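You operate a simulated robot arm through the tools that you are given. There is no shell and no other tool. Be economical: measure what you need, move in short steps, check, and stop when the job is done.

You run a simulated robot arm. Do the job below in one go: nothing can be reset, and whatever is moved stays where it is left.

TASK
Put the blue-band spoon stack on the front left bay of the cooling rack. Put the white-band spoon bundle on top of the blue-handled tray. Press the black set button three times. Turn the stop dial to 2. Put the bundle of small forks from the front of the bench under the rail on the top of the drying cupboard. Take the yellow wax block from the top of the steel bench and put it on top of the silver mould on the top of the sorting bench. Push the dust drawer shut. Pull the bag drawer open. Any order will do.

It is judged by the outcome, as a careful person would: the job done as asked, and still so three seconds after it is handed in. It fails if anything else is knocked over, pushed out of place, dropped, spilled or broken.

THE ROBOT
A 6-joint arm with a two-finger gripper on a trunk, on a base that drives. Base frame: it is fixed to the floor where the robot stands at the start and does not move with it; the origin is under the middle of the robot, x ahead of it, y to its left, z up. Lengths are in mm, angles in degrees, forces in N, time in s.
With the tool pointing down near the work surface it reaches from about 200 to 460 mm from the robot's upright axis, wherever it stands. Its first joint turns from -115.0 to 115.0 degrees. Places, roughly: bag drawer [-2500, -2500, 900]; black set button [300, -600, 800]; blue-band spoon stack (13x3x3 cm) [500, 0, 800]; blue-handled tray [-3500, 1500, 750]; bundle of small forks (13x3x3 cm) [-700, 1600, 800]; dust drawer [200, -4200, 600]; front left bay of the cooling rack [-3400, 1600, 800]; mould (15x9x6 cm) [400, 600, 800]; stop dial [300, -800, 800]; top of the drying cupboard [-2100, 1600, 900]; white-band spoon bundle (13x3x3 cm) [500, -500, 800]; yellow wax block (8x5x4 cm) [300, -3700, 800]. Payload 2.1 kg.
The tool frame sits at the grasp point between the pads (the TCP): z along the fingers, y along the line on which they close. The tips reach 20 mm beyond it. Largest opening 100 mm; the body of the gripper starts 63 mm behind the TCP.
Orientation is that of the tool frame in the base frame, as [roll, pitch, yaw] about the fixed x, y, z axes, in that order (R = Rz(yaw) Ry(pitch) Rx(roll)). With the fingers straight down and closing along the base's y, the tool's x points along the base's -x, its y along +y and its z along -z.

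THE INTERFACE
- The arm moves only by the tool arm_command. Its argument "moves" is a list of rows, each a list of 7 numbers: the turn, a rotation vector about the base's x, y, z in degrees, then the shift along the base's x, y, z in mm, then the gripper command, from -1 (shut) to 1 (fully open), values between in proportion. In form: [[rx, ry, rz, tx, ty, tz, fingers], ...]. A call has 1 to 10 rows; each row shifts and turns the commanded pose from where the row before left it. Rows are played at 5 a second. More than 50 mm and 8.6 degrees between two rows, or a gripper value outside its range, and nothing of the call is played. Where a pose cannot be reached the arm comes as near as it can. A force on the tool above 40 N (or 10 N above the force at the start of the call, whichever is more), or a blocked arm, ends the call early, and 0.2 s more pass. The fingers move at their own pace (about 153 mm/s each) and stop on an object; they squeeze with about 26 N. The grip force told is the motor's: it shows also when the fingers shut on nothing. Time passes only in rows, and 0.2 s behind the last, so rows that do not move let the fingers close. The reply holds the time, the measured pose of the TCP, the force on the tool along the base axes, the opening and the grip force, in the units named above and with some noise, with the torque about the TCP (base axes, N m) and any sound that the robot's microphone picked up.
- Cameras (640 x 400 px; columns grow to the right, rows downward): "scene" is now at [6.8, 124.5, 1606.2]; the picture's right is [-0.18, -0.98, 0.00], its down [-0.82, 0.15, -0.56] and it looks along [0.55, -0.10, -0.83] (base axes); focal length 250 px, centre (320, 200). "wrist" rides on the gripper at [70, -19, -99] in the tool frame; the picture's right is [0.26, 0.97, 0.00], its down [-0.75, 0.20, -0.63] and it looks along [-0.61, 0.16, 0.78] (tool axes); focal length 230 px, centre (320, 200). There is no depth. A picture from a camera that has moved, and an enlarged one, comes with that camera's place and axes in the base frame and with its lens.
- grab_frame(camera): a new picture of that camera. It takes no simulated time.
- raise_lower(by): slides the trunk up (or, below 0, down) by that many mm; the arm and the scene camera ride with it, the base frame stays. It gives what a move gives, with no picture.
- steer(legs): drives the robot by 1 to 6 legs, each [ahead, turn to the left] in mm and degrees, along the robot's own axes; the way and the turn of a leg run together, so that a leg with both is an arc; at most 1500 mm and 180 degrees a leg. The arm and the cameras ride along, it lands a little off, and it stops where it bumps. It gives what a move gives.
- pan_tilt(pan, tilt): turns the head with the scene camera to pan (to the left, within 155 degrees either way) and tilt (down, from -29 to 69), counted from straight ahead of the robot. It gives what a move gives.
- zoom(camera, box): a new picture of the part [left, top, right, bottom] of that camera's present view, enlarged. It takes no simulated time.
- close_job(): hands the job in; it is judged then, once.

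Go step by step. Nothing tells you exact positions but the pictures and the camera data: compare them with the known pose of the tool, close in by small moves and look again before you grip or let go. The budget is 186 turns and 156 pictures, counting those below and the enlarged ones. Unless the task says otherwise, let go and move clear before handing in.

The tools are called after ">>>" as a command line: name --pt "numbers of a row" for each row, then --argument value for the rest, lists and objects as JSON in quotes. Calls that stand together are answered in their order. arm_command: Moves the arm, as the interface text tells. Its arguments: {"type":"object","properties":{"moves":{"type":"array"}},"required":["moves"]} The other tools are called the same way: raise_lower (by) slides the trunk up or down; steer (legs) drives the base; pan_tilt (pan, tilt) turns the head that bears the scene camera; grab_frame (camera) takes a picture; zoom (camera, box) takes an enlarged picture of a part of a camera's view; close_job () hands the job in.

At the start:

```text
time: 0.0
eef_pos: [188.9, -210.0, 1189.1]
orientation: [179.9, 0.1, -180.0]
ft_force: [0.1, 0.7, 0.5]
moment: [-0.02, 0.01, 0.03]
finger_gap: 100.0
grasp_force: 0.0
trunk travel left (down, up): [-825.0, 165.0]
robot x, y, heading: [0.3, -3.9, -0.2]
head pan, tilt: [-10.6, 56.0]
```

scene: 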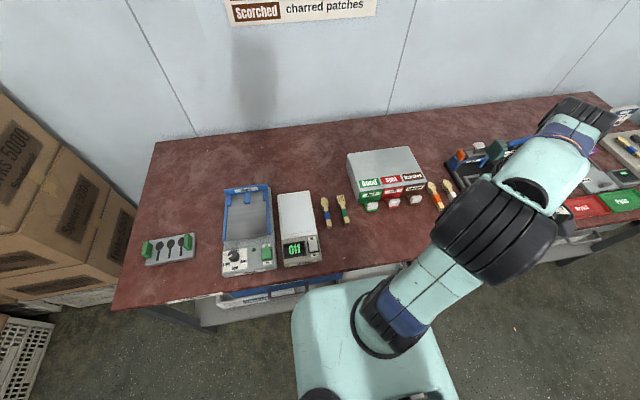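
wrist: 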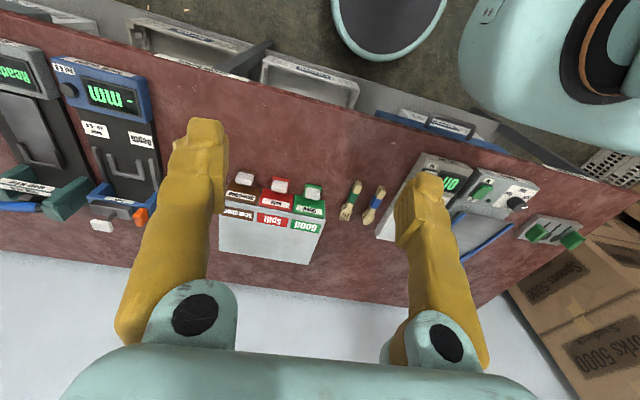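

I see the sorting bench ahead with spoons, a tally box and devices. I look closer at the left and right parts before planning.

>>> zoom --camera "scene" --box '[120, 140, 460, 300]'

>>> zoom --camera "wrist" --box '[0, 20, 640, 300]'

>>> pan_tilt --pan -60 --tilt 45

>>> grab_frame --camera "scene"

```text
1.88 times, centred on (290, 220) of scene
camera zoom: at [6.8, 124.5, 1606.2], right [-0.18, -0.98, 0.0], down [-0.82, 0.15, -0.56], along [0.55, -0.1, -0.83], focal length 472 px, centre (376, 162)
```

zoom: 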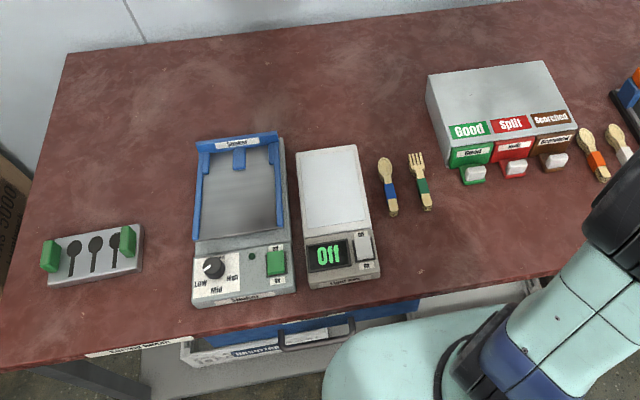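

```text
1.00 times, centred on (320, 160) of wrist (not enlarged: the box is as wide or as high as the picture)
camera zoom: at [120.7, -231.1, 1288.0], right [-0.26, 0.97, 0.0], down [0.75, 0.2, 0.63], along [0.61, 0.16, -0.78], focal length 230 px, centre (320, 240)
```

zoom: 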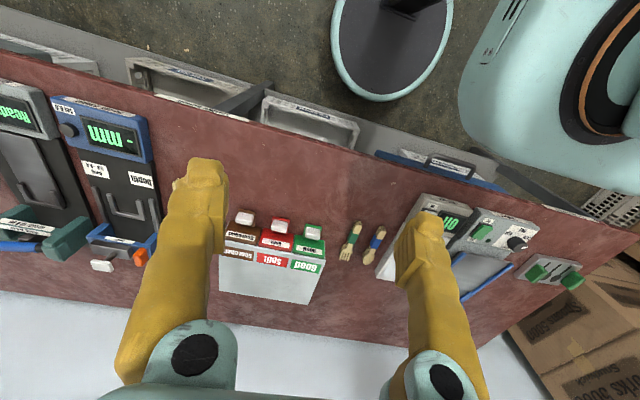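

```text
time: 1.2
eef_pos: [189.7, -211.6, 1191.2]
orientation: [-180.0, -0.1, 180.0]
ft_force: [0.2, -0.1, -1.2]
moment: [-0.04, 0.0, -0.05]
finger_gap: 100.1
grasp_force: 0.1
trunk travel left (down, up): [-825.0, 165.0]
robot x, y, heading: [-0.6, -3.2, -0.2]
head pan, tilt: [-60.0, 45.0]
```

```text
151 pictures are left
camera scene: at [-22.3, 67.1, 1620.9], right [-0.87, -0.5, 0.0], down [-0.35, 0.61, -0.71], along [0.35, -0.61, -0.71], focal length 250 px, centre (320, 200)
```

scene: 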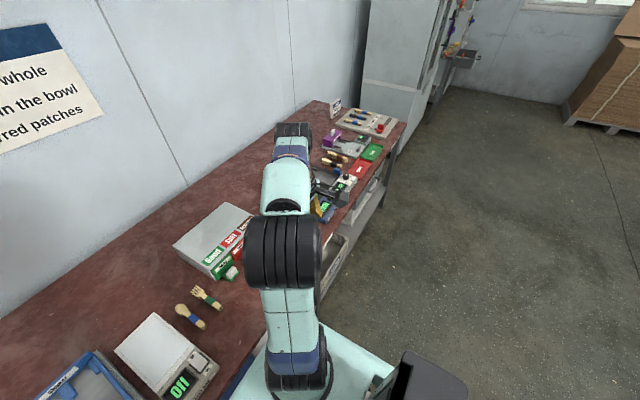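

The blue spoons are at about (485, 13). I look around the room before driving.

>>> pan_tilt --pan -110 --tilt 20

>>> grab_frame --camera "scene"

>>> pan_tilt --pan 150 --tilt 20

>>> grab_frame --camera "scene"

>>> pan_tilt --pan 80 --tilt 25

>>> grab_frame --camera "scene"

```text
time: 2.4
eef_pos: [189.5, -211.8, 1189.0]
orientation: [-180.0, 0.0, 180.0]
ft_force: [-0.1, 0.5, 0.0]
moment: [-0.02, -0.02, -0.02]
finger_gap: 100.1
grasp_force: 0.0
trunk travel left (down, up): [-825.0, 165.0]
robot x, y, heading: [-0.1, -2.8, 0.1]
head pan, tilt: [-110.0, 20.0]
```

```text
150 pictures are left
camera scene: at [-94.9, 49.9, 1659.6], right [-0.94, 0.34, 0.0], down [0.12, 0.32, -0.94], along [-0.32, -0.88, -0.34], focal length 250 px, centre (320, 200)
```

scene: 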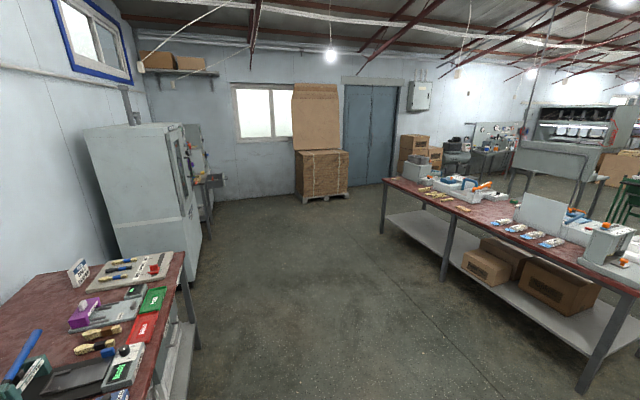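

```text
time: 6.0
eef_pos: [188.6, -211.3, 1189.6]
orientation: [180.0, 0.0, -179.9]
ft_force: [0.7, 0.1, -0.1]
moment: [0.03, -0.02, -0.02]
finger_gap: 100.2
grasp_force: 0.0
trunk travel left (down, up): [-825.0, 165.0]
robot x, y, heading: [-0.9, -1.6, -0.1]
head pan, tilt: [150.0, 20.0]
```

```text
149 pictures are left
camera scene: at [-143.8, 184.1, 1659.6], right [0.5, 0.87, 0.0], down [0.3, -0.17, -0.94], along [-0.81, 0.47, -0.34], focal length 250 px, centre (320, 200)
```

scene: 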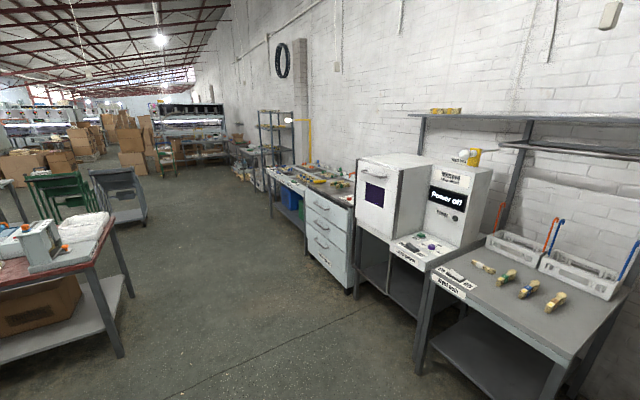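

```text
time: 7.4
eef_pos: [188.4, -210.3, 1189.0]
orientation: [180.0, 0.0, -180.0]
ft_force: [0.0, 0.9, -0.5]
moment: [0.01, 0.03, 0.0]
finger_gap: 100.0
grasp_force: 0.1
trunk travel left (down, up): [-825.0, 165.0]
robot x, y, heading: [0.9, -1.9, -0.4]
head pan, tilt: [80.0, 25.0]
```

```text
148 pictures are left
camera scene: at [-47.3, 228.3, 1651.5], right [0.98, -0.17, 0.0], down [-0.07, -0.42, -0.91], along [0.16, 0.89, -0.42], focal length 250 px, centre (320, 200)
```

scene: 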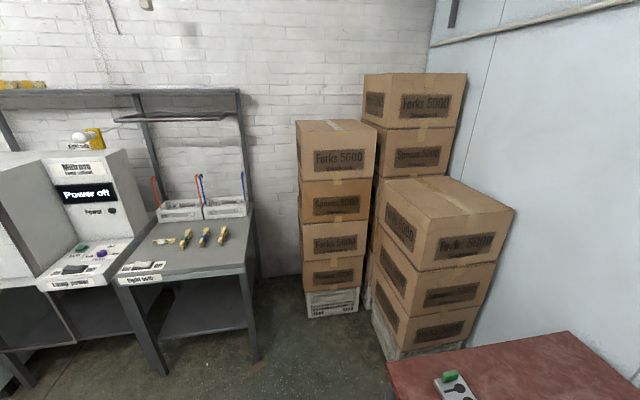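

I check the clearance between the base and the bench front.

>>> pan_tilt --pan 30 --tilt 69

>>> grab_frame --camera "scene"

>>> pan_tilt --pan -80 --tilt 60

>>> grab_frame --camera "scene"

```text
time: 8.6
eef_pos: [188.0, -211.8, 1188.7]
orientation: [180.0, 0.0, 180.0]
ft_force: [0.1, 0.0, -0.4]
moment: [0.01, 0.01, 0.02]
finger_gap: 100.2
grasp_force: 0.0
trunk travel left (down, up): [-825.0, 165.0]
robot x, y, heading: [-0.3, -3.2, 0.2]
head pan, tilt: [30.0, 68.8]
```

```text
147 pictures are left
camera scene: at [-14.8, 165.7, 1592.1], right [0.5, -0.87, 0.0], down [-0.81, -0.47, -0.36], along [0.31, 0.18, -0.93], focal length 250 px, centre (320, 200)
```

scene: 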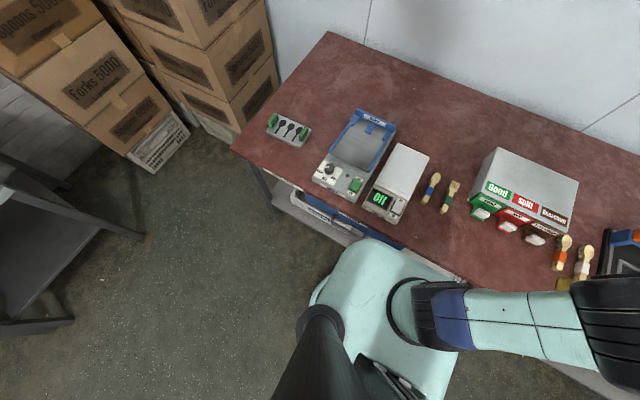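

```text
time: 10.5
eef_pos: [188.1, -211.2, 1189.1]
orientation: [-179.9, 0.0, 180.0]
ft_force: [1.1, -0.7, 0.8]
moment: [-0.02, 0.0, -0.02]
finger_gap: 99.9
grasp_force: 0.1
trunk travel left (down, up): [-825.0, 165.0]
robot x, y, heading: [-2.4, -5.0, -0.1]
head pan, tilt: [-80.0, 60.0]
```

```text
146 pictures are left
camera scene: at [-51.5, 71.9, 1601.4], right [-0.98, -0.17, 0.0], down [-0.15, 0.85, -0.5], along [0.09, -0.49, -0.87], focal length 250 px, centre (320, 200)
```

scene: 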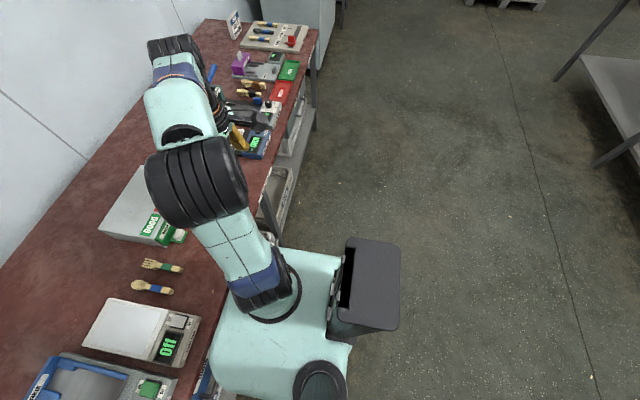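

I test reach by moving the arm above the blue spoons at height, narrowing the gripper.

>>> arm_command --pt "0 0 0 37 28 0 0.2" --pt "0 0 0 37 28 0 0.2" --pt "0 0 0 37 28 0 0.2" --pt "0 0 0 37 28 0 0.2" --pt "0 0 0 37 28 0 0.2" --pt "0 0 0 37 28 0 0.2" --pt "0 0 0 37 28 0 0.2" --pt "0 0 0 37 28 0 0.2"

>>> grab_frame --camera "wrist"

>>> grab_frame --camera "scene"

```text
time: 12.3
eef_pos: [433.1, -0.1, 1170.2]
orientation: [-179.8, -0.1, -180.0]
ft_force: [-0.3, -0.9, -0.7]
moment: [-0.04, -0.01, 0.01]
finger_gap: 60.0
grasp_force: 0.0
out of reach, approached as far as the arm can: row 7, 8
trunk travel left (down, up): [-825.0, 165.0]
robot x, y, heading: [-0.3, -4.0, -0.1]
head pan, tilt: [-80.0, 60.0]
```

```text
145 pictures are left
camera wrist: at [365.3, -19.4, 1269.6], right [-0.26, 0.97, 0.0], down [0.75, 0.2, 0.63], along [0.61, 0.16, -0.78], focal length 230 px, centre (320, 200)
```

wrist: 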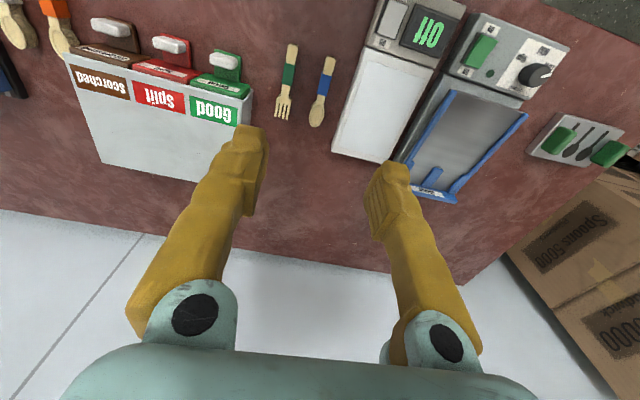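

```text
144 pictures are left
camera scene: at [-51.8, 72.9, 1601.4], right [-0.98, -0.17, 0.0], down [-0.15, 0.85, -0.5], along [0.09, -0.49, -0.87], focal length 250 px, centre (320, 200)
```

scene: 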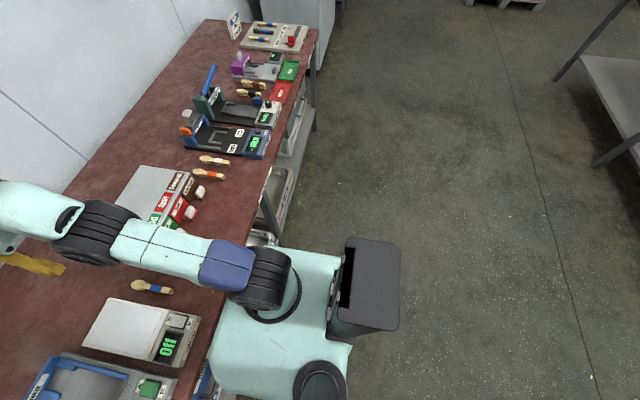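

The shoulder sits at about z 1225 over the robot axis and there is room ahead. I drive 50 mm forward and lower the trunk to be able to reach the bench.

>>> steer --legs '[[50, 0]]'

>>> raise_lower --by -250

>>> grab_frame --camera "wrist"

>>> grab_frame --camera "scene"

```text
time: 13.2
eef_pos: [475.3, -0.9, 1176.6]
orientation: [-180.0, 0.7, -180.0]
ft_force: [-0.8, -0.4, -0.4]
moment: [-0.02, -0.13, 0.03]
finger_gap: 60.0
grasp_force: 0.1
trunk travel left (down, up): [-825.0, 165.0]
robot x, y, heading: [49.9, -3.1, 0.0]
head pan, tilt: [-80.0, 60.0]
```

```text
time: 15.8
eef_pos: [481.8, 0.0, 923.4]
orientation: [-179.9, 0.2, 180.0]
ft_force: [-0.9, 0.0, 0.7]
moment: [0.0, -0.01, 0.01]
finger_gap: 59.7
grasp_force: 0.0
trunk travel left (down, up): [-575.0, 415.0]
robot x, y, heading: [50.9, -2.9, -0.1]
head pan, tilt: [-80.0, 60.0]
```

```text
143 pictures are left
camera wrist: at [413.8, -20.6, 1023.1], right [-0.26, 0.97, 0.0], down [0.75, 0.2, 0.63], along [0.61, 0.16, -0.77], focal length 230 px, centre (320, 200)
```

wrist: 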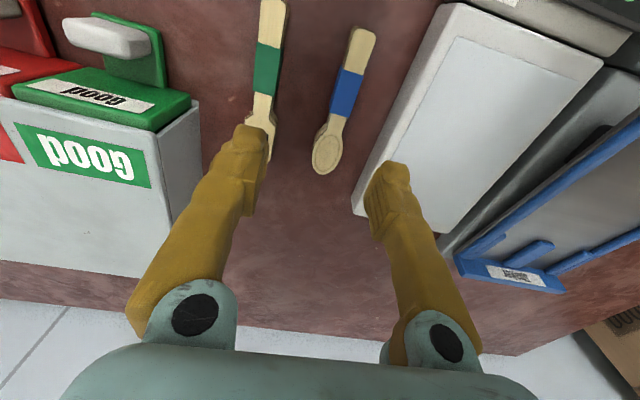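

```text
142 pictures are left
camera scene: at [-1.7, 71.9, 1351.5], right [-0.98, -0.17, 0.0], down [-0.15, 0.85, -0.5], along [0.09, -0.49, -0.87], focal length 250 px, centre (320, 200)
```

scene: 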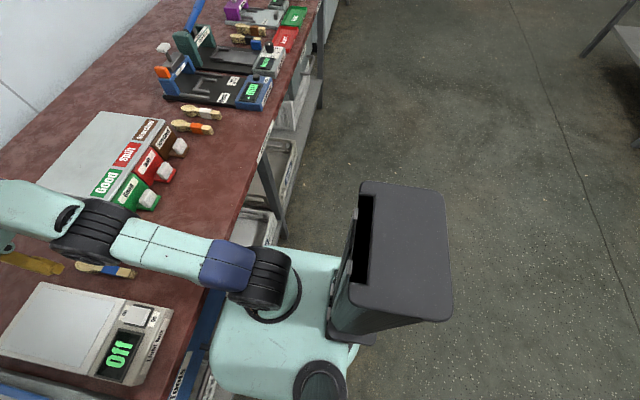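

The blue spoons lie along x at y≈16, x 419–544. I align over the band and go down part way.

>>> arm_command --pt "0 0 0 -12 16 -30 0.2" --pt "0 0 0 0 0 -30 0.2"

>>> grab_frame --camera "wrist"

```text
time: 16.4
eef_pos: [471.9, 14.4, 864.9]
orientation: [180.0, 0.3, 180.0]
ft_force: [0.1, 0.3, 0.7]
moment: [0.02, -0.01, 0.04]
finger_gap: 59.9
grasp_force: 0.0
trunk travel left (down, up): [-575.0, 415.0]
robot x, y, heading: [49.4, -4.5, 0.0]
head pan, tilt: [-80.0, 60.0]
```

```text
141 pictures are left
camera wrist: at [403.9, -5.4, 963.1], right [-0.26, 0.97, 0.0], down [0.75, 0.2, 0.63], along [0.61, 0.16, -0.77], focal length 230 px, centre (320, 200)
```

wrist: 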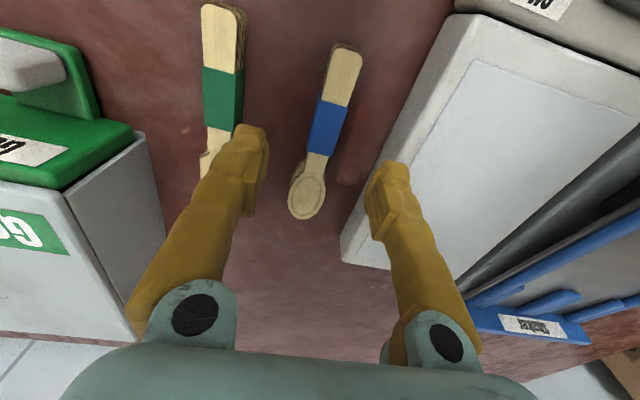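

Aligned well; bundle top is about z 800. I descend gently.

>>> arm_command --pt "0 0 0 0 1 -30 0.2" --pt "0 0 0 0 0 -22 0.2" --pt "0 0 0 0 0 -8 0.2" --pt "0 0 0 0 0 -5 0.2" --pt "0 0 0 0 0 0 0.2"

>>> grab_frame --camera "wrist"

```text
time: 17.0
eef_pos: [470.0, 15.6, 819.6]
orientation: [180.0, 0.8, 179.9]
ft_force: [-10.7, -1.0, 12.8]
moment: [0.01, 0.37, 0.07]
finger_gap: 59.8
grasp_force: 0.1
trunk travel left (down, up): [-575.0, 415.0]
robot x, y, heading: [53.6, 0.7, -0.1]
head pan, tilt: [-80.0, 60.0]
stopped in row 3: the force on the tool passed its limit at 48 N (the readings are from after the stop); the commanded pose is now the measured one
```

```text
140 pictures are left
camera wrist: at [401.2, -3.5, 917.7], right [-0.26, 0.97, 0.0], down [0.74, 0.2, 0.64], along [0.62, 0.16, -0.77], focal length 230 px, centre (320, 200)
```

wrist: 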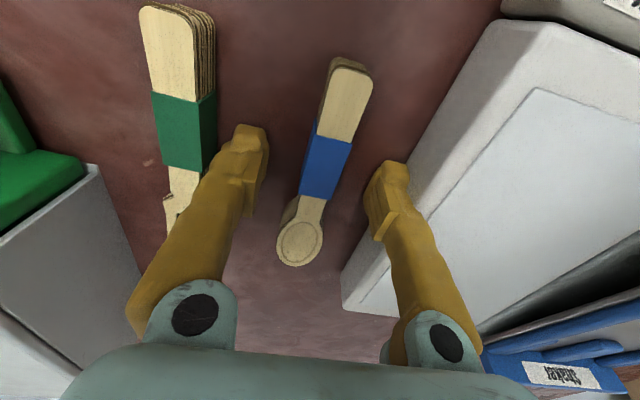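

The tips met the bench, so its top is about z 799 and the bundle spans to about 830. I lift 4 mm and close.

>>> arm_command --pt "0 0 0 0 -2 4 0.2" --pt "0 0 0 0 0 0 -1" --pt "0 0 0 0 0 0 -1" --pt "0 0 0 0 0 0 -1" --pt "0 0 0 0 0 0 -1"

>>> arm_command --pt "0 0 0 0 0 30 -1" --pt "0 0 0 0 0 40 -1" --pt "0 0 0 0 0 40 -1"

>>> grab_frame --camera "wrist"

```text
time: 18.2
eef_pos: [474.2, 15.6, 821.4]
orientation: [-179.9, 0.8, 180.0]
ft_force: [0.7, -0.6, 0.3]
moment: [-0.03, 0.03, -0.04]
finger_gap: 14.0
grasp_force: 26.4
trunk travel left (down, up): [-575.0, 415.0]
robot x, y, heading: [51.1, -2.3, -0.2]
head pan, tilt: [-80.0, 60.0]
```

```text
time: 19.0
eef_pos: [473.3, 13.4, 931.5]
orientation: [-180.0, 0.7, -179.9]
ft_force: [0.4, 0.0, -0.3]
moment: [-0.01, 0.0, -0.03]
finger_gap: 14.0
grasp_force: 25.9
trunk travel left (down, up): [-575.0, 415.0]
robot x, y, heading: [45.6, 0.6, -0.1]
head pan, tilt: [-80.0, 60.0]
```

```text
139 pictures are left
camera wrist: at [403.9, -7.2, 1029.7], right [-0.26, 0.97, 0.0], down [0.74, 0.2, 0.64], along [0.62, 0.16, -0.77], focal length 230 px, centre (320, 200)
```

wrist: 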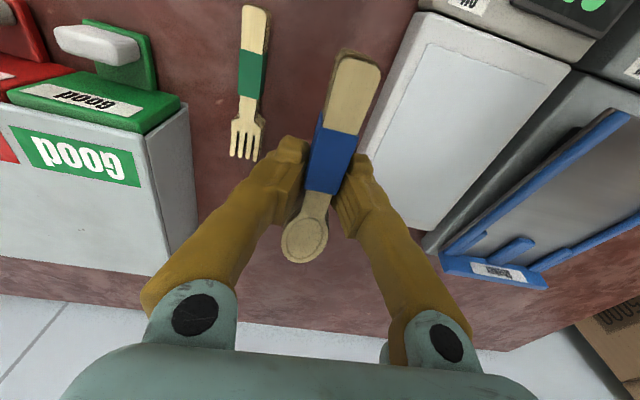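

Held firmly. I retract, raise the trunk a little, back off and drive down the aisle towards the cooling rack.

>>> arm_command --pt "0 0 0 -40 0 20 -1" --pt "0 0 0 -45 0 0 -1" --pt "0 0 0 -45 0 0 -1"

>>> raise_lower --by 150

>>> steer --legs '[[-350, 0], [0, 165]]'

>>> pan_tilt --pan -20 --tilt 25

>>> grab_frame --camera "scene"

```text
time: 19.8
eef_pos: [340.6, 12.5, 951.1]
orientation: [180.0, 0.9, 179.9]
ft_force: [-0.6, 0.0, 0.6]
moment: [0.0, -0.03, -0.02]
finger_gap: 13.9
grasp_force: 25.9
trunk travel left (down, up): [-575.0, 415.0]
robot x, y, heading: [53.3, -0.9, 0.1]
head pan, tilt: [-80.0, 60.0]
```

```text
time: 21.5
eef_pos: [342.4, 11.7, 1100.1]
orientation: [179.9, 0.8, 180.0]
ft_force: [0.8, -0.5, 0.4]
moment: [-0.03, 0.02, 0.01]
finger_gap: 13.6
grasp_force: 26.0
trunk travel left (down, up): [-725.0, 265.0]
robot x, y, heading: [53.0, -1.3, -0.1]
head pan, tilt: [-80.0, 60.0]
```

```text
time: 30.5
eef_pos: [-582.6, 63.6, 1100.9]
orientation: [179.9, 0.9, -15.8]
ft_force: [0.5, 0.6, 0.2]
moment: [-0.01, 0.0, -0.01]
finger_gap: 14.0
grasp_force: 25.0
trunk travel left (down, up): [-725.0, 265.0]
robot x, y, heading: [-299.1, -2.9, 164.2]
head pan, tilt: [-80.0, 60.0]
```

```text
time: 31.8
eef_pos: [-582.6, 63.3, 1100.1]
orientation: [179.9, 0.8, -15.9]
ft_force: [0.0, 0.4, -0.1]
moment: [0.01, 0.02, 0.02]
finger_gap: 13.9
grasp_force: 26.5
trunk travel left (down, up): [-725.0, 265.0]
robot x, y, heading: [-300.4, -2.7, 164.3]
head pan, tilt: [-20.0, 25.0]
```

```text
138 pictures are left
camera scene: at [-356.5, -99.4, 1551.5], right [0.59, 0.81, 0.0], down [0.34, -0.25, -0.91], along [-0.73, 0.53, -0.42], focal length 250 px, centre (320, 200)
```

scene: 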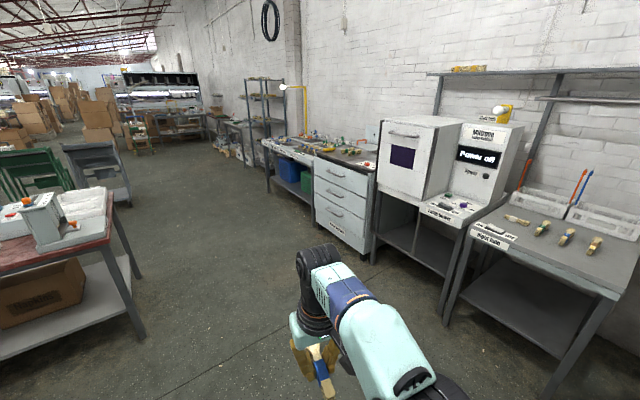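

The aisle is clear. I drive along it.

>>> steer --legs '[[1400, 0], [1400, 0], [0, -75]]'

>>> pan_tilt --pan 15 --tilt 40

>>> grab_frame --camera "scene"

```text
time: 48.6
eef_pos: [-2980.1, 1043.6, 1100.3]
orientation: [-180.0, 0.8, -91.3]
ft_force: [-0.1, 0.9, -0.9]
moment: [-0.01, 0.01, 0.0]
finger_gap: 13.8
grasp_force: 25.8
trunk travel left (down, up): [-725.0, 265.0]
robot x, y, heading: [-2970.8, 749.8, 88.7]
head pan, tilt: [-20.0, 25.0]
```

```text
time: 49.6
eef_pos: [-2977.0, 1043.0, 1101.0]
orientation: [180.0, 0.8, -91.3]
ft_force: [-0.4, -0.2, -0.5]
moment: [0.0, 0.02, -0.01]
finger_gap: 13.9
grasp_force: 26.1
trunk travel left (down, up): [-725.0, 265.0]
robot x, y, heading: [-2975.7, 754.5, 88.6]
head pan, tilt: [15.0, 40.0]
```

```text
137 pictures are left
camera scene: at [-3135.5, 776.4, 1528.2], right [0.97, 0.24, 0.0], down [0.15, -0.62, -0.77], along [-0.18, 0.74, -0.64], focal length 250 px, centre (320, 200)
```

scene: 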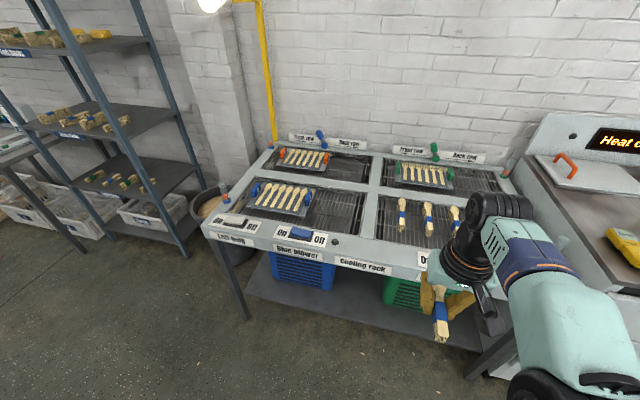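

I zoom on the cooling rack to read the labels.

>>> zoom --camera "scene" --box '[190, 120, 510, 320]'

```text
2.00 times, centred on (350, 220) of scene
camera zoom: at [-3135.5, 776.4, 1528.2], right [0.97, 0.24, 0.0], down [0.15, -0.62, -0.77], along [-0.18, 0.74, -0.64], focal length 501 px, centre (260, 160)
```

zoom: 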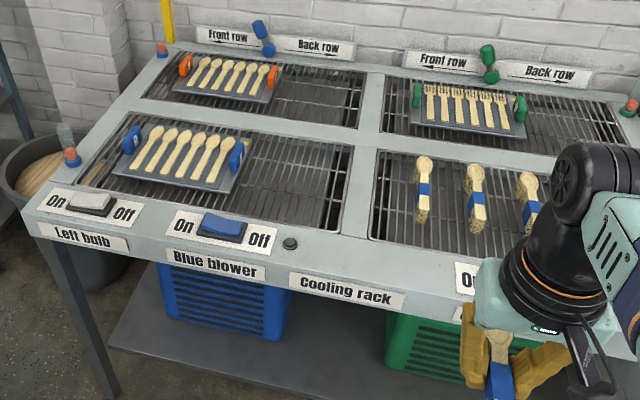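

The front left bay has free grating to the right of the blue tray, centred near (-3260, 1570). I move the base to x≈-3260, y≈1120 facing the rack.

>>> steer --legs '[[0, 39.3], [464, 0], [0, -38]]'

>>> pan_tilt --pan 10 --tilt 60

>>> grab_frame --camera "scene"

>>> grab_frame --camera "wrist"

```text
time: 56.0
eef_pos: [-3278.4, 1404.4, 1100.4]
orientation: [-180.0, 0.9, -89.3]
ft_force: [-0.2, -0.1, -1.3]
moment: [0.03, -0.01, -0.01]
finger_gap: 14.0
grasp_force: 25.8
trunk travel left (down, up): [-725.0, 265.0]
robot x, y, heading: [-3262.0, 1112.6, 91.1]
head pan, tilt: [15.0, 40.0]
```

```text
time: 56.8
eef_pos: [-3279.4, 1403.7, 1101.2]
orientation: [-179.9, 0.8, -89.2]
ft_force: [-1.0, 0.2, -0.2]
moment: [-0.01, 0.04, 0.01]
finger_gap: 13.8
grasp_force: 26.0
trunk travel left (down, up): [-725.0, 265.0]
robot x, y, heading: [-3255.2, 1112.2, 91.0]
head pan, tilt: [10.0, 60.0]
```

```text
135 pictures are left
camera scene: at [-3415.0, 1115.3, 1501.5], right [0.98, 0.19, 0.0], down [0.16, -0.85, -0.5], along [-0.09, 0.49, -0.87], focal length 250 px, centre (320, 200)
```

scene: 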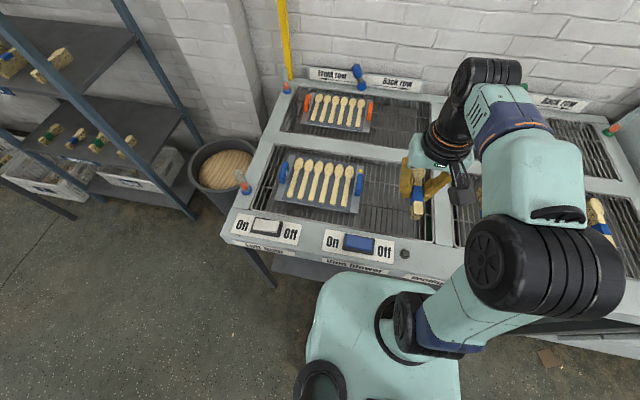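

```text
134 pictures are left
camera wrist: at [-3257.5, 1332.0, 1198.6], right [-0.96, -0.27, 0.0], down [-0.21, 0.74, 0.64], along [-0.17, 0.62, -0.77], focal length 230 px, centre (320, 200)
```

wrist: 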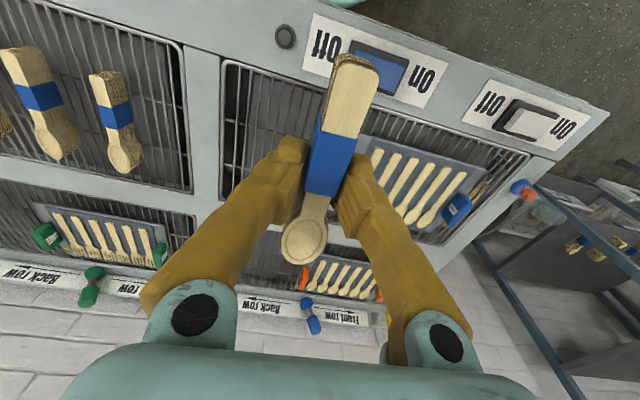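

I place the bundle on the free grating at about x -3247, y 1550. First I move above it and lower the trunk.

>>> arm_command --pt "0 0 0 8 37 0 -1" --pt "0 0 0 8 37 0 -1" --pt "0 0 0 8 37 0 -1" --pt "0 0 0 8 36 0 -1"

>>> raise_lower --by -180

>>> grab_frame --camera "wrist"

>>> grab_frame --camera "scene"

```text
time: 57.8
eef_pos: [-3247.0, 1537.0, 1092.0]
orientation: [179.9, 0.6, -89.2]
ft_force: [0.4, 0.1, -0.5]
moment: [-0.01, -0.01, -0.04]
finger_gap: 14.0
grasp_force: 25.8
out of reach, approached as far as the arm can: row 4
trunk travel left (down, up): [-725.0, 265.0]
robot x, y, heading: [-3258.2, 1110.7, 90.8]
head pan, tilt: [10.0, 60.0]
```

```text
time: 59.8
eef_pos: [-3247.2, 1536.2, 912.2]
orientation: [180.0, 0.8, -89.2]
ft_force: [-0.4, -0.7, -0.6]
moment: [0.02, -0.01, 0.03]
finger_gap: 14.1
grasp_force: 25.8
trunk travel left (down, up): [-545.0, 445.0]
robot x, y, heading: [-3260.4, 1112.1, 91.0]
head pan, tilt: [10.0, 60.0]
```

```text
133 pictures are left
camera wrist: at [-3225.2, 1464.1, 1010.2], right [-0.96, -0.27, 0.0], down [-0.21, 0.74, 0.64], along [-0.17, 0.62, -0.77], focal length 230 px, centre (320, 200)
```

wrist: 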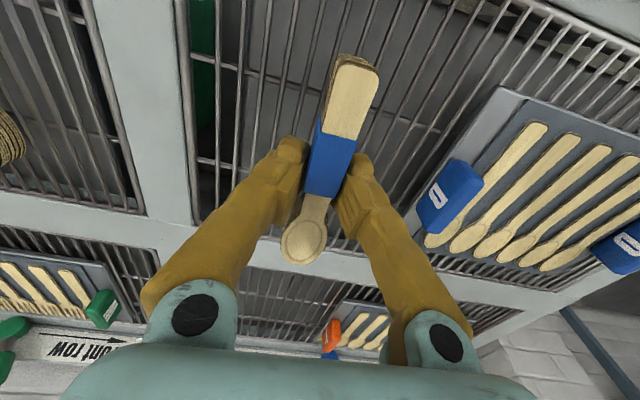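

```text
132 pictures are left
camera scene: at [-3414.8, 1115.3, 1321.5], right [0.98, 0.19, 0.0], down [0.16, -0.85, -0.5], along [-0.09, 0.49, -0.87], focal length 250 px, centre (320, 200)
```

scene: 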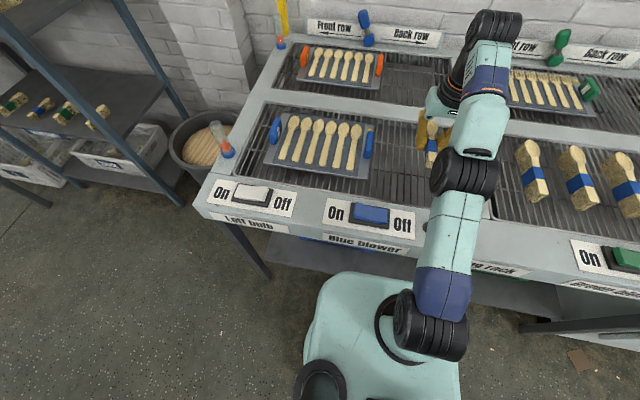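

The bundle hangs over the free part of the bay. I lower, then approach by small steps.

>>> arm_command --pt "0 0 0 0 5 -30 -1" --pt "0 0 0 0 7 -30 -1" --pt "0 0 0 0 5 -15 -1" --pt "0 0 0 0 0 -5 -1"

>>> grab_frame --camera "wrist"

```text
time: 61.0
eef_pos: [-3244.8, 1553.0, 837.4]
orientation: [-179.9, 1.7, -89.2]
ft_force: [0.6, -3.7, 18.5]
moment: [-0.64, 0.01, 0.02]
finger_gap: 14.1
grasp_force: 25.6
trunk travel left (down, up): [-545.0, 445.0]
robot x, y, heading: [-3260.7, 1112.2, 90.8]
head pan, tilt: [10.0, 60.0]
stopped in row 4: the force on the tool passed its limit at 42 N (the readings are from after the stop); the commanded pose is now the measured one
```

```text
131 pictures are left
camera wrist: at [-3223.7, 1479.2, 934.5], right [-0.96, -0.27, -0.01], down [-0.21, 0.73, 0.65], along [-0.17, 0.63, -0.76], focal length 230 px, centre (320, 200)
```

wrist: 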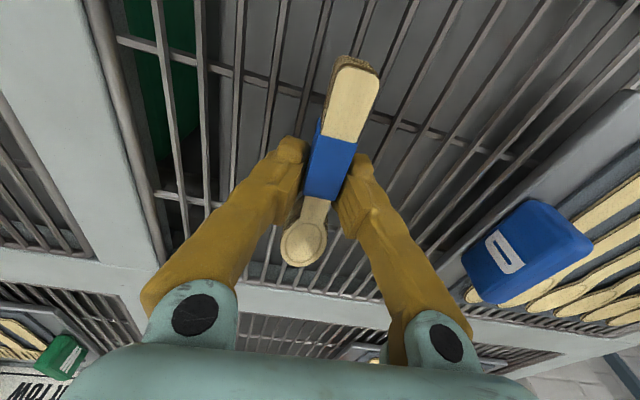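

The bundle touches the grating at TCP z 837. I ease up 1 mm and open gently, then rise.

>>> arm_command --pt "0 0 0 0 0 1 -1" --pt "0 0 0 0 0 0 -0.5" --pt "0 0 0 0 0 0 -0.2" --pt "0 0 0 0 0 0 0" --pt "0 0 0 0 0 20 0" --pt "0 0 0 0 0 40 0" --pt "0 0 0 0 0 40 0"

>>> grab_frame --camera "wrist"

```text
time: 62.6
eef_pos: [-3246.5, 1539.3, 906.9]
orientation: [-180.0, 1.3, -89.3]
ft_force: [-0.4, 0.8, 0.9]
moment: [0.01, 0.02, -0.01]
finger_gap: 50.2
grasp_force: 0.1
out of reach, approached as far as the arm can: row 6, 7
trunk travel left (down, up): [-545.0, 445.0]
robot x, y, heading: [-3260.5, 1111.0, 90.5]
head pan, tilt: [10.0, 60.0]
```

```text
130 pictures are left
camera wrist: at [-3225.9, 1465.7, 1004.6], right [-0.96, -0.27, -0.01], down [-0.21, 0.73, 0.65], along [-0.17, 0.62, -0.76], focal length 230 px, centre (320, 200)
```

wrist: 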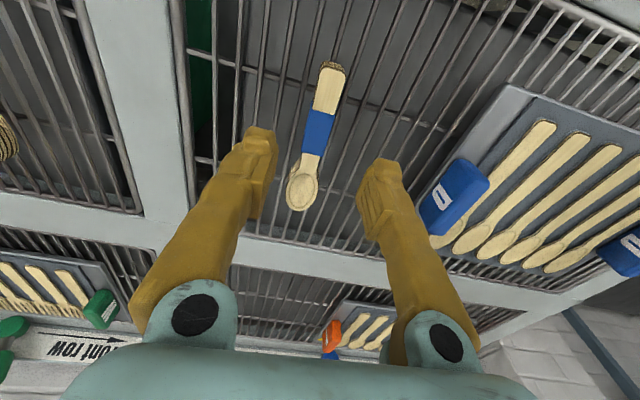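

The blue-band stack stands on the grating. I retract and go look at the drying cupboard on the way to the forks.

>>> arm_command --pt "-1.3 0 0 0 -45 30 0" --pt "0 0 0 0 -45 30 0" --pt "0 0 0 0 -45 0 0"

>>> raise_lower --by 250

>>> steer --legs '[[-420, 0], [0, -90.5], [1150, 0]]'

>>> pan_tilt --pan 85 --tilt 25

>>> grab_frame --camera "scene"

```text
refused: row 1 steps farther than a row can; nothing moved
```

```text
time: 65.2
eef_pos: [-3247.0, 1538.8, 1156.4]
orientation: [-179.9, 1.4, -89.3]
ft_force: [0.0, -0.5, -0.7]
moment: [-0.03, -0.01, -0.02]
finger_gap: 49.7
grasp_force: 0.1
trunk travel left (down, up): [-795.0, 195.0]
robot x, y, heading: [-3256.9, 1110.5, 90.9]
head pan, tilt: [10.0, 60.0]
```

```text
time: 77.2
eef_pos: [-1658.6, 662.9, 1159.1]
orientation: [-179.9, 1.4, 179.7]
ft_force: [0.2, 0.2, -0.7]
moment: [-0.02, 0.02, 0.01]
finger_gap: 50.1
grasp_force: 0.0
trunk travel left (down, up): [-795.0, 195.0]
robot x, y, heading: [-2086.5, 681.2, -0.3]
head pan, tilt: [10.0, 60.0]
```

```text
time: 78.7
eef_pos: [-1658.7, 661.1, 1156.4]
orientation: [-179.9, 1.3, 179.8]
ft_force: [-0.6, 0.2, -0.1]
moment: [-0.01, 0.02, -0.01]
finger_gap: 50.1
grasp_force: 0.0
trunk travel left (down, up): [-795.0, 195.0]
robot x, y, heading: [-2082.2, 683.1, -0.1]
head pan, tilt: [85.0, 25.0]
```

```text
129 pictures are left
camera scene: at [-2139.2, 915.4, 1621.4], right [1.0, -0.09, 0.0], down [-0.04, -0.42, -0.91], along [0.08, 0.9, -0.42], focal length 250 px, centre (320, 200)
```

scene: 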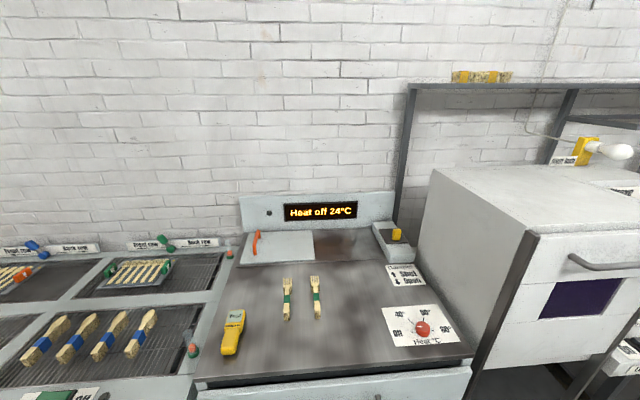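

I zoom on the unit at (-2100, 1600).

>>> zoom --camera "scene" --box '[190, 180, 510, 380]'

>>> pan_tilt --pan 80 --tilt 50

>>> grab_frame --camera "scene"

>>> pan_tilt --pan 45 --tilt 15

>>> grab_frame --camera "scene"

```text
2.00 times, centred on (350, 280) of scene
camera zoom: at [-2139.2, 915.4, 1621.4], right [1.0, -0.09, 0.0], down [-0.04, -0.42, -0.91], along [0.08, 0.9, -0.42], focal length 501 px, centre (260, 40)
```

zoom: 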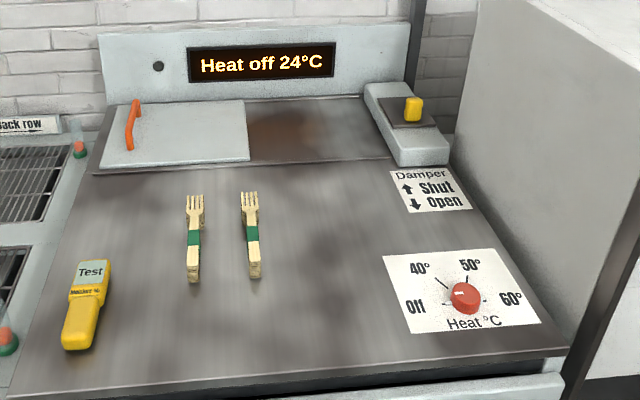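

```text
time: 79.6
eef_pos: [-1658.2, 662.4, 1157.7]
orientation: [-179.9, 1.4, 179.7]
ft_force: [-0.9, 0.5, 0.4]
moment: [-0.06, -0.02, 0.0]
finger_gap: 50.0
grasp_force: 0.0
trunk travel left (down, up): [-795.0, 195.0]
robot x, y, heading: [-2088.1, 683.4, -0.5]
head pan, tilt: [80.0, 50.0]
```

```text
127 pictures are left
camera scene: at [-2134.1, 899.2, 1584.1], right [0.98, -0.18, 0.0], down [-0.14, -0.75, -0.64], along [0.12, 0.63, -0.77], focal length 250 px, centre (320, 200)
```

scene: 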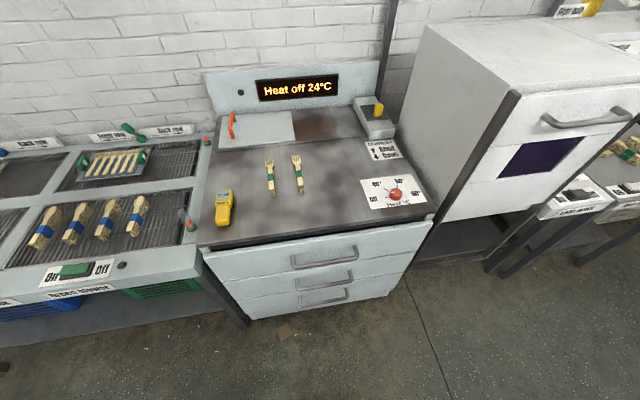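

```text
time: 80.6
eef_pos: [-1657.9, 661.2, 1157.2]
orientation: [-179.9, 1.5, 179.7]
ft_force: [-1.0, 0.1, 0.3]
moment: [0.05, 0.0, -0.04]
finger_gap: 49.9
grasp_force: 0.1
trunk travel left (down, up): [-795.0, 195.0]
robot x, y, heading: [-2086.3, 684.4, 0.1]
head pan, tilt: [45.0, 15.0]
```

```text
126 pictures are left
camera scene: at [-2081.5, 889.6, 1637.6], right [0.7, -0.71, 0.0], down [-0.18, -0.18, -0.97], along [0.69, 0.68, -0.26], focal length 250 px, centre (320, 200)
```

scene: 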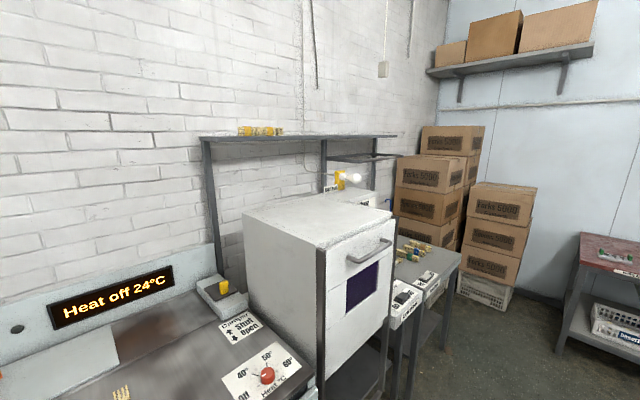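

The forks come from the bench with the rail above it; the cupboard top has free room near (-1990, 1540). I drive on to the fork bench and look.

>>> steer --legs '[[1330, 0], [0, 90]]'

>>> pan_tilt --pan 5 --tilt 35

>>> grab_frame --camera "scene"

```text
time: 91.0
eef_pos: [-707.3, 1081.3, 1156.2]
orientation: [-180.0, 1.3, -93.9]
ft_force: [0.5, -0.2, -0.9]
moment: [-0.02, -0.01, -0.01]
finger_gap: 50.1
grasp_force: 0.1
trunk travel left (down, up): [-795.0, 195.0]
robot x, y, heading: [-754.5, 657.4, 86.1]
head pan, tilt: [45.0, 15.0]
```

```text
time: 92.1
eef_pos: [-706.0, 1082.1, 1157.0]
orientation: [-179.9, 1.4, -93.8]
ft_force: [-0.2, -0.4, -0.1]
moment: [-0.03, 0.0, -0.03]
finger_gap: 49.9
grasp_force: 0.1
trunk travel left (down, up): [-795.0, 195.0]
robot x, y, heading: [-753.7, 657.1, 86.0]
head pan, tilt: [5.0, 35.0]
```

```text
125 pictures are left
camera scene: at [-903.9, 694.9, 1605.8], right [1.0, 0.02, 0.0], down [0.01, -0.57, -0.82], along [-0.02, 0.82, -0.57], focal length 250 px, centre (320, 200)
```

scene: 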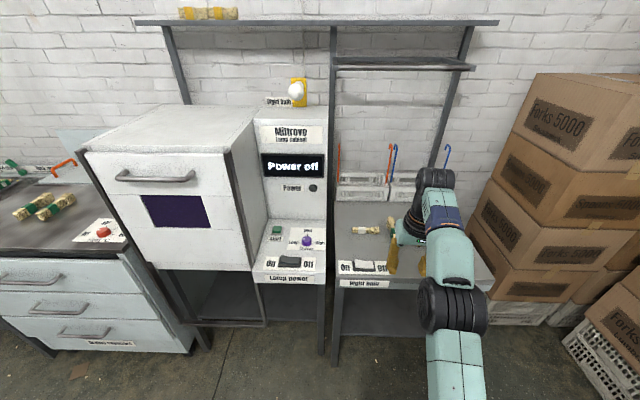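

The arm hides the bench; I use the wrist camera.

>>> grab_frame --camera "wrist"

>>> arm_command --pt "0 0 0 40 -30 0 0" --pt "0 0 0 40 -30 0 0" --pt "0 0 0 40 -30 0 0" --pt "0 0 0 40 -30 0 0" --pt "0 0 0 40 -30 0 0"

>>> zoom --camera "scene" --box '[310, 150, 510, 290]'

```text
124 pictures are left
camera wrist: at [-691.6, 1007.3, 1254.4], right [-0.98, -0.19, -0.01], down [-0.15, 0.75, 0.65], along [-0.12, 0.64, -0.76], focal length 230 px, centre (320, 200)
```

wrist: 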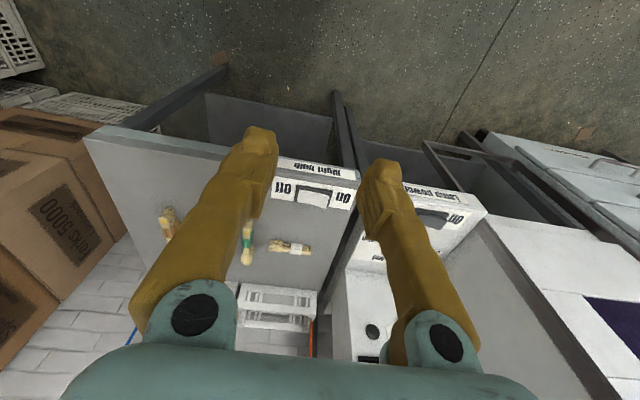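

```text
time: 93.3
eef_pos: [-504.9, 931.8, 1157.8]
orientation: [-179.9, 1.4, -93.9]
ft_force: [0.4, -0.1, -0.3]
moment: [-0.01, 0.02, 0.0]
finger_gap: 50.3
grasp_force: 0.0
trunk travel left (down, up): [-795.0, 195.0]
robot x, y, heading: [-756.0, 654.2, 86.1]
head pan, tilt: [5.0, 35.0]
```

```text
2.86 times, centred on (410, 220) of scene
camera zoom: at [-901.7, 693.8, 1606.0], right [1.0, 0.02, 0.0], down [0.01, -0.57, -0.82], along [-0.02, 0.82, -0.57], focal length 716 px, centre (63, 143)
```

zoom: 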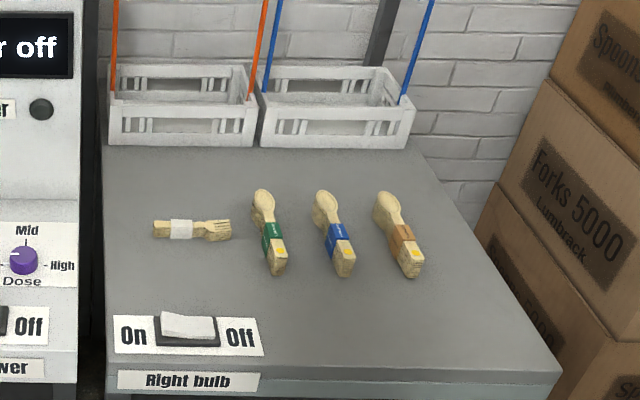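

The small forks (white band) lie along x at about (-711, 1588). I turn the tool 86° so it will close along y, and bring it in front of the robot.

>>> arm_command --pt "0 0 -8.6 -20 2 0 0.2" --pt "0 0 -8.6 -20 2 0 0.2" --pt "0 0 -8.6 -20 2 0 0.2" --pt "0 0 -8.6 -20 2 0 0.2" --pt "0 0 -8.6 -20 2 0 0.2" --pt "0 0 -8.6 -20 2 0 0.2" --pt "0 0 -8.6 -20 2 0 0.2" --pt "0 0 -8.6 -20 2 0 0.2" --pt "0 0 -8.6 -20 2 0 0.2" --pt "0 0 -8.6 -20 2 0 0.2"

>>> steer --legs '[[0, -1.3], [498, 0], [0, 5.2]]'

>>> grab_frame --camera "wrist"

```text
time: 95.5
eef_pos: [-705.3, 951.4, 1156.7]
orientation: [180.0, 1.4, 180.0]
ft_force: [-0.6, -0.1, -0.5]
moment: [0.01, -0.01, 0.0]
finger_gap: 60.1
grasp_force: 0.1
trunk travel left (down, up): [-795.0, 195.0]
robot x, y, heading: [-753.7, 657.6, 86.2]
head pan, tilt: [5.0, 35.0]
```

```text
time: 98.8
eef_pos: [-649.7, 1429.5, 1158.4]
orientation: [-179.9, 1.4, 178.2]
ft_force: [0.6, 0.0, 0.1]
moment: [-0.02, 0.01, -0.01]
finger_gap: 60.0
grasp_force: 0.1
trunk travel left (down, up): [-795.0, 195.0]
robot x, y, heading: [-702.0, 1134.6, 83.1]
head pan, tilt: [5.0, 35.0]
stopped in leg 2: the robot was blocked; the commanded pose is now the measured one
```

```text
122 pictures are left
camera wrist: at [-719.5, 1411.8, 1253.9], right [-0.23, 0.97, -0.01], down [0.74, 0.18, 0.65], along [0.63, 0.14, -0.76], focal length 230 px, centre (320, 200)
```

wrist: 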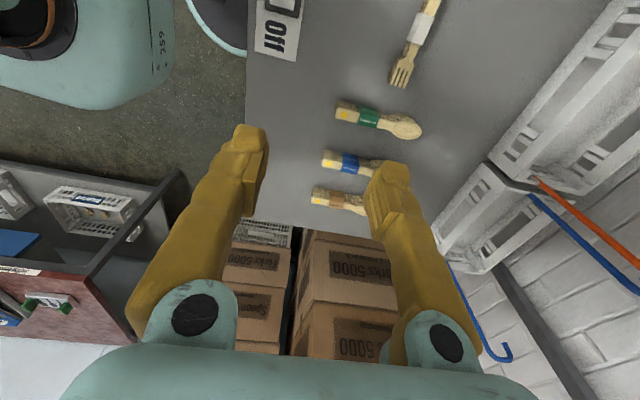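

The base met the bench edge at y 1134; I back off slightly, lower the trunk and move over the forks at about (-717, 1563).

>>> steer --legs '[[-8, 0]]'

>>> raise_lower --by -230

>>> arm_command --pt "0 1.4 1.8 -22 36 0 0.2" --pt "0 0 0 -22 36 0 0.2" --pt "0 0 0 -22 36 0 0.2" --pt "0 0 0 0 30 -20 0.2" --pt "0 0 0 0 0 0 0.2"

>>> grab_frame --camera "wrist"

```text
time: 99.5
eef_pos: [-647.0, 1421.3, 1156.9]
orientation: [-179.9, 1.3, 178.0]
ft_force: [0.3, -0.5, -0.4]
moment: [0.0, -0.03, -0.02]
finger_gap: 60.2
grasp_force: 0.1
trunk travel left (down, up): [-795.0, 195.0]
robot x, y, heading: [-705.5, 1128.4, 83.1]
head pan, tilt: [5.0, 35.0]
```

```text
time: 102.0
eef_pos: [-647.7, 1420.7, 927.5]
orientation: [-179.9, 1.4, 177.9]
ft_force: [1.3, -0.1, 0.2]
moment: [0.04, 0.0, -0.01]
finger_gap: 60.1
grasp_force: 0.1
trunk travel left (down, up): [-565.0, 425.0]
robot x, y, heading: [-706.5, 1124.8, 83.3]
head pan, tilt: [5.0, 35.0]
```

```text
time: 103.2
eef_pos: [-714.3, 1556.4, 906.2]
orientation: [-179.9, -0.1, 179.8]
ft_force: [-0.7, -1.5, -0.4]
moment: [-0.01, -0.06, -0.01]
finger_gap: 59.9
grasp_force: 0.1
trunk travel left (down, up): [-565.0, 425.0]
robot x, y, heading: [-702.1, 1125.5, 83.0]
head pan, tilt: [5.0, 35.0]
```

```text
121 pictures are left
camera wrist: at [-782.8, 1537.8, 1005.5], right [-0.25, 0.97, 0.0], down [0.75, 0.2, 0.63], along [0.61, 0.16, -0.78], focal length 230 px, centre (320, 200)
```

wrist: 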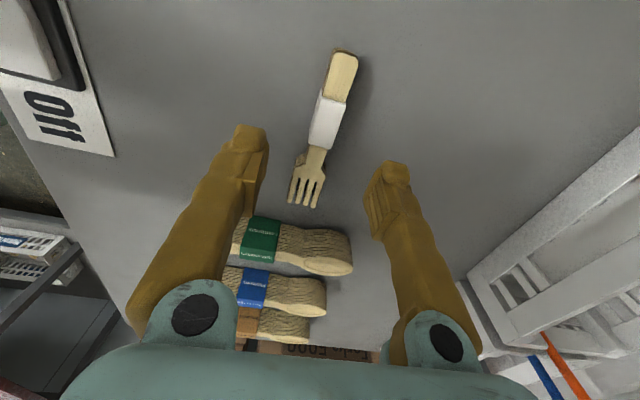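

Aligned within a few mm. I descend carefully.

>>> arm_command --pt "0 0 0 0 4 -40 0.2" --pt "0 0 0 0 0 -30 0.2" --pt "0 0 0 0 0 -8 0.2" --pt "0 0 0 0 0 -3 0.2" --pt "0 0 0 0 0 0 0.2"

>>> grab_frame --camera "wrist"

```text
time: 103.9
eef_pos: [-711.5, 1563.5, 839.8]
orientation: [179.0, 0.0, 179.7]
ft_force: [0.0, -1.8, 25.8]
moment: [-1.02, -0.01, 0.05]
finger_gap: 61.9
grasp_force: 1.3
trunk travel left (down, up): [-565.0, 425.0]
robot x, y, heading: [-704.4, 1125.8, 83.1]
head pan, tilt: [5.0, 35.0]
stopped in row 3: the force on the tool passed its limit at 49 N (the readings are from after the stop); the commanded pose is now the measured one
```

```text
120 pictures are left
camera wrist: at [-780.8, 1542.4, 938.7], right [-0.25, 0.97, 0.01], down [0.75, 0.19, 0.63], along [0.61, 0.17, -0.77], focal length 230 px, centre (320, 200)
```

wrist: 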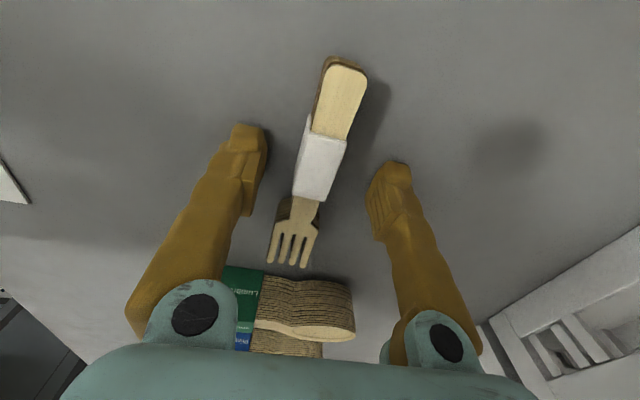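

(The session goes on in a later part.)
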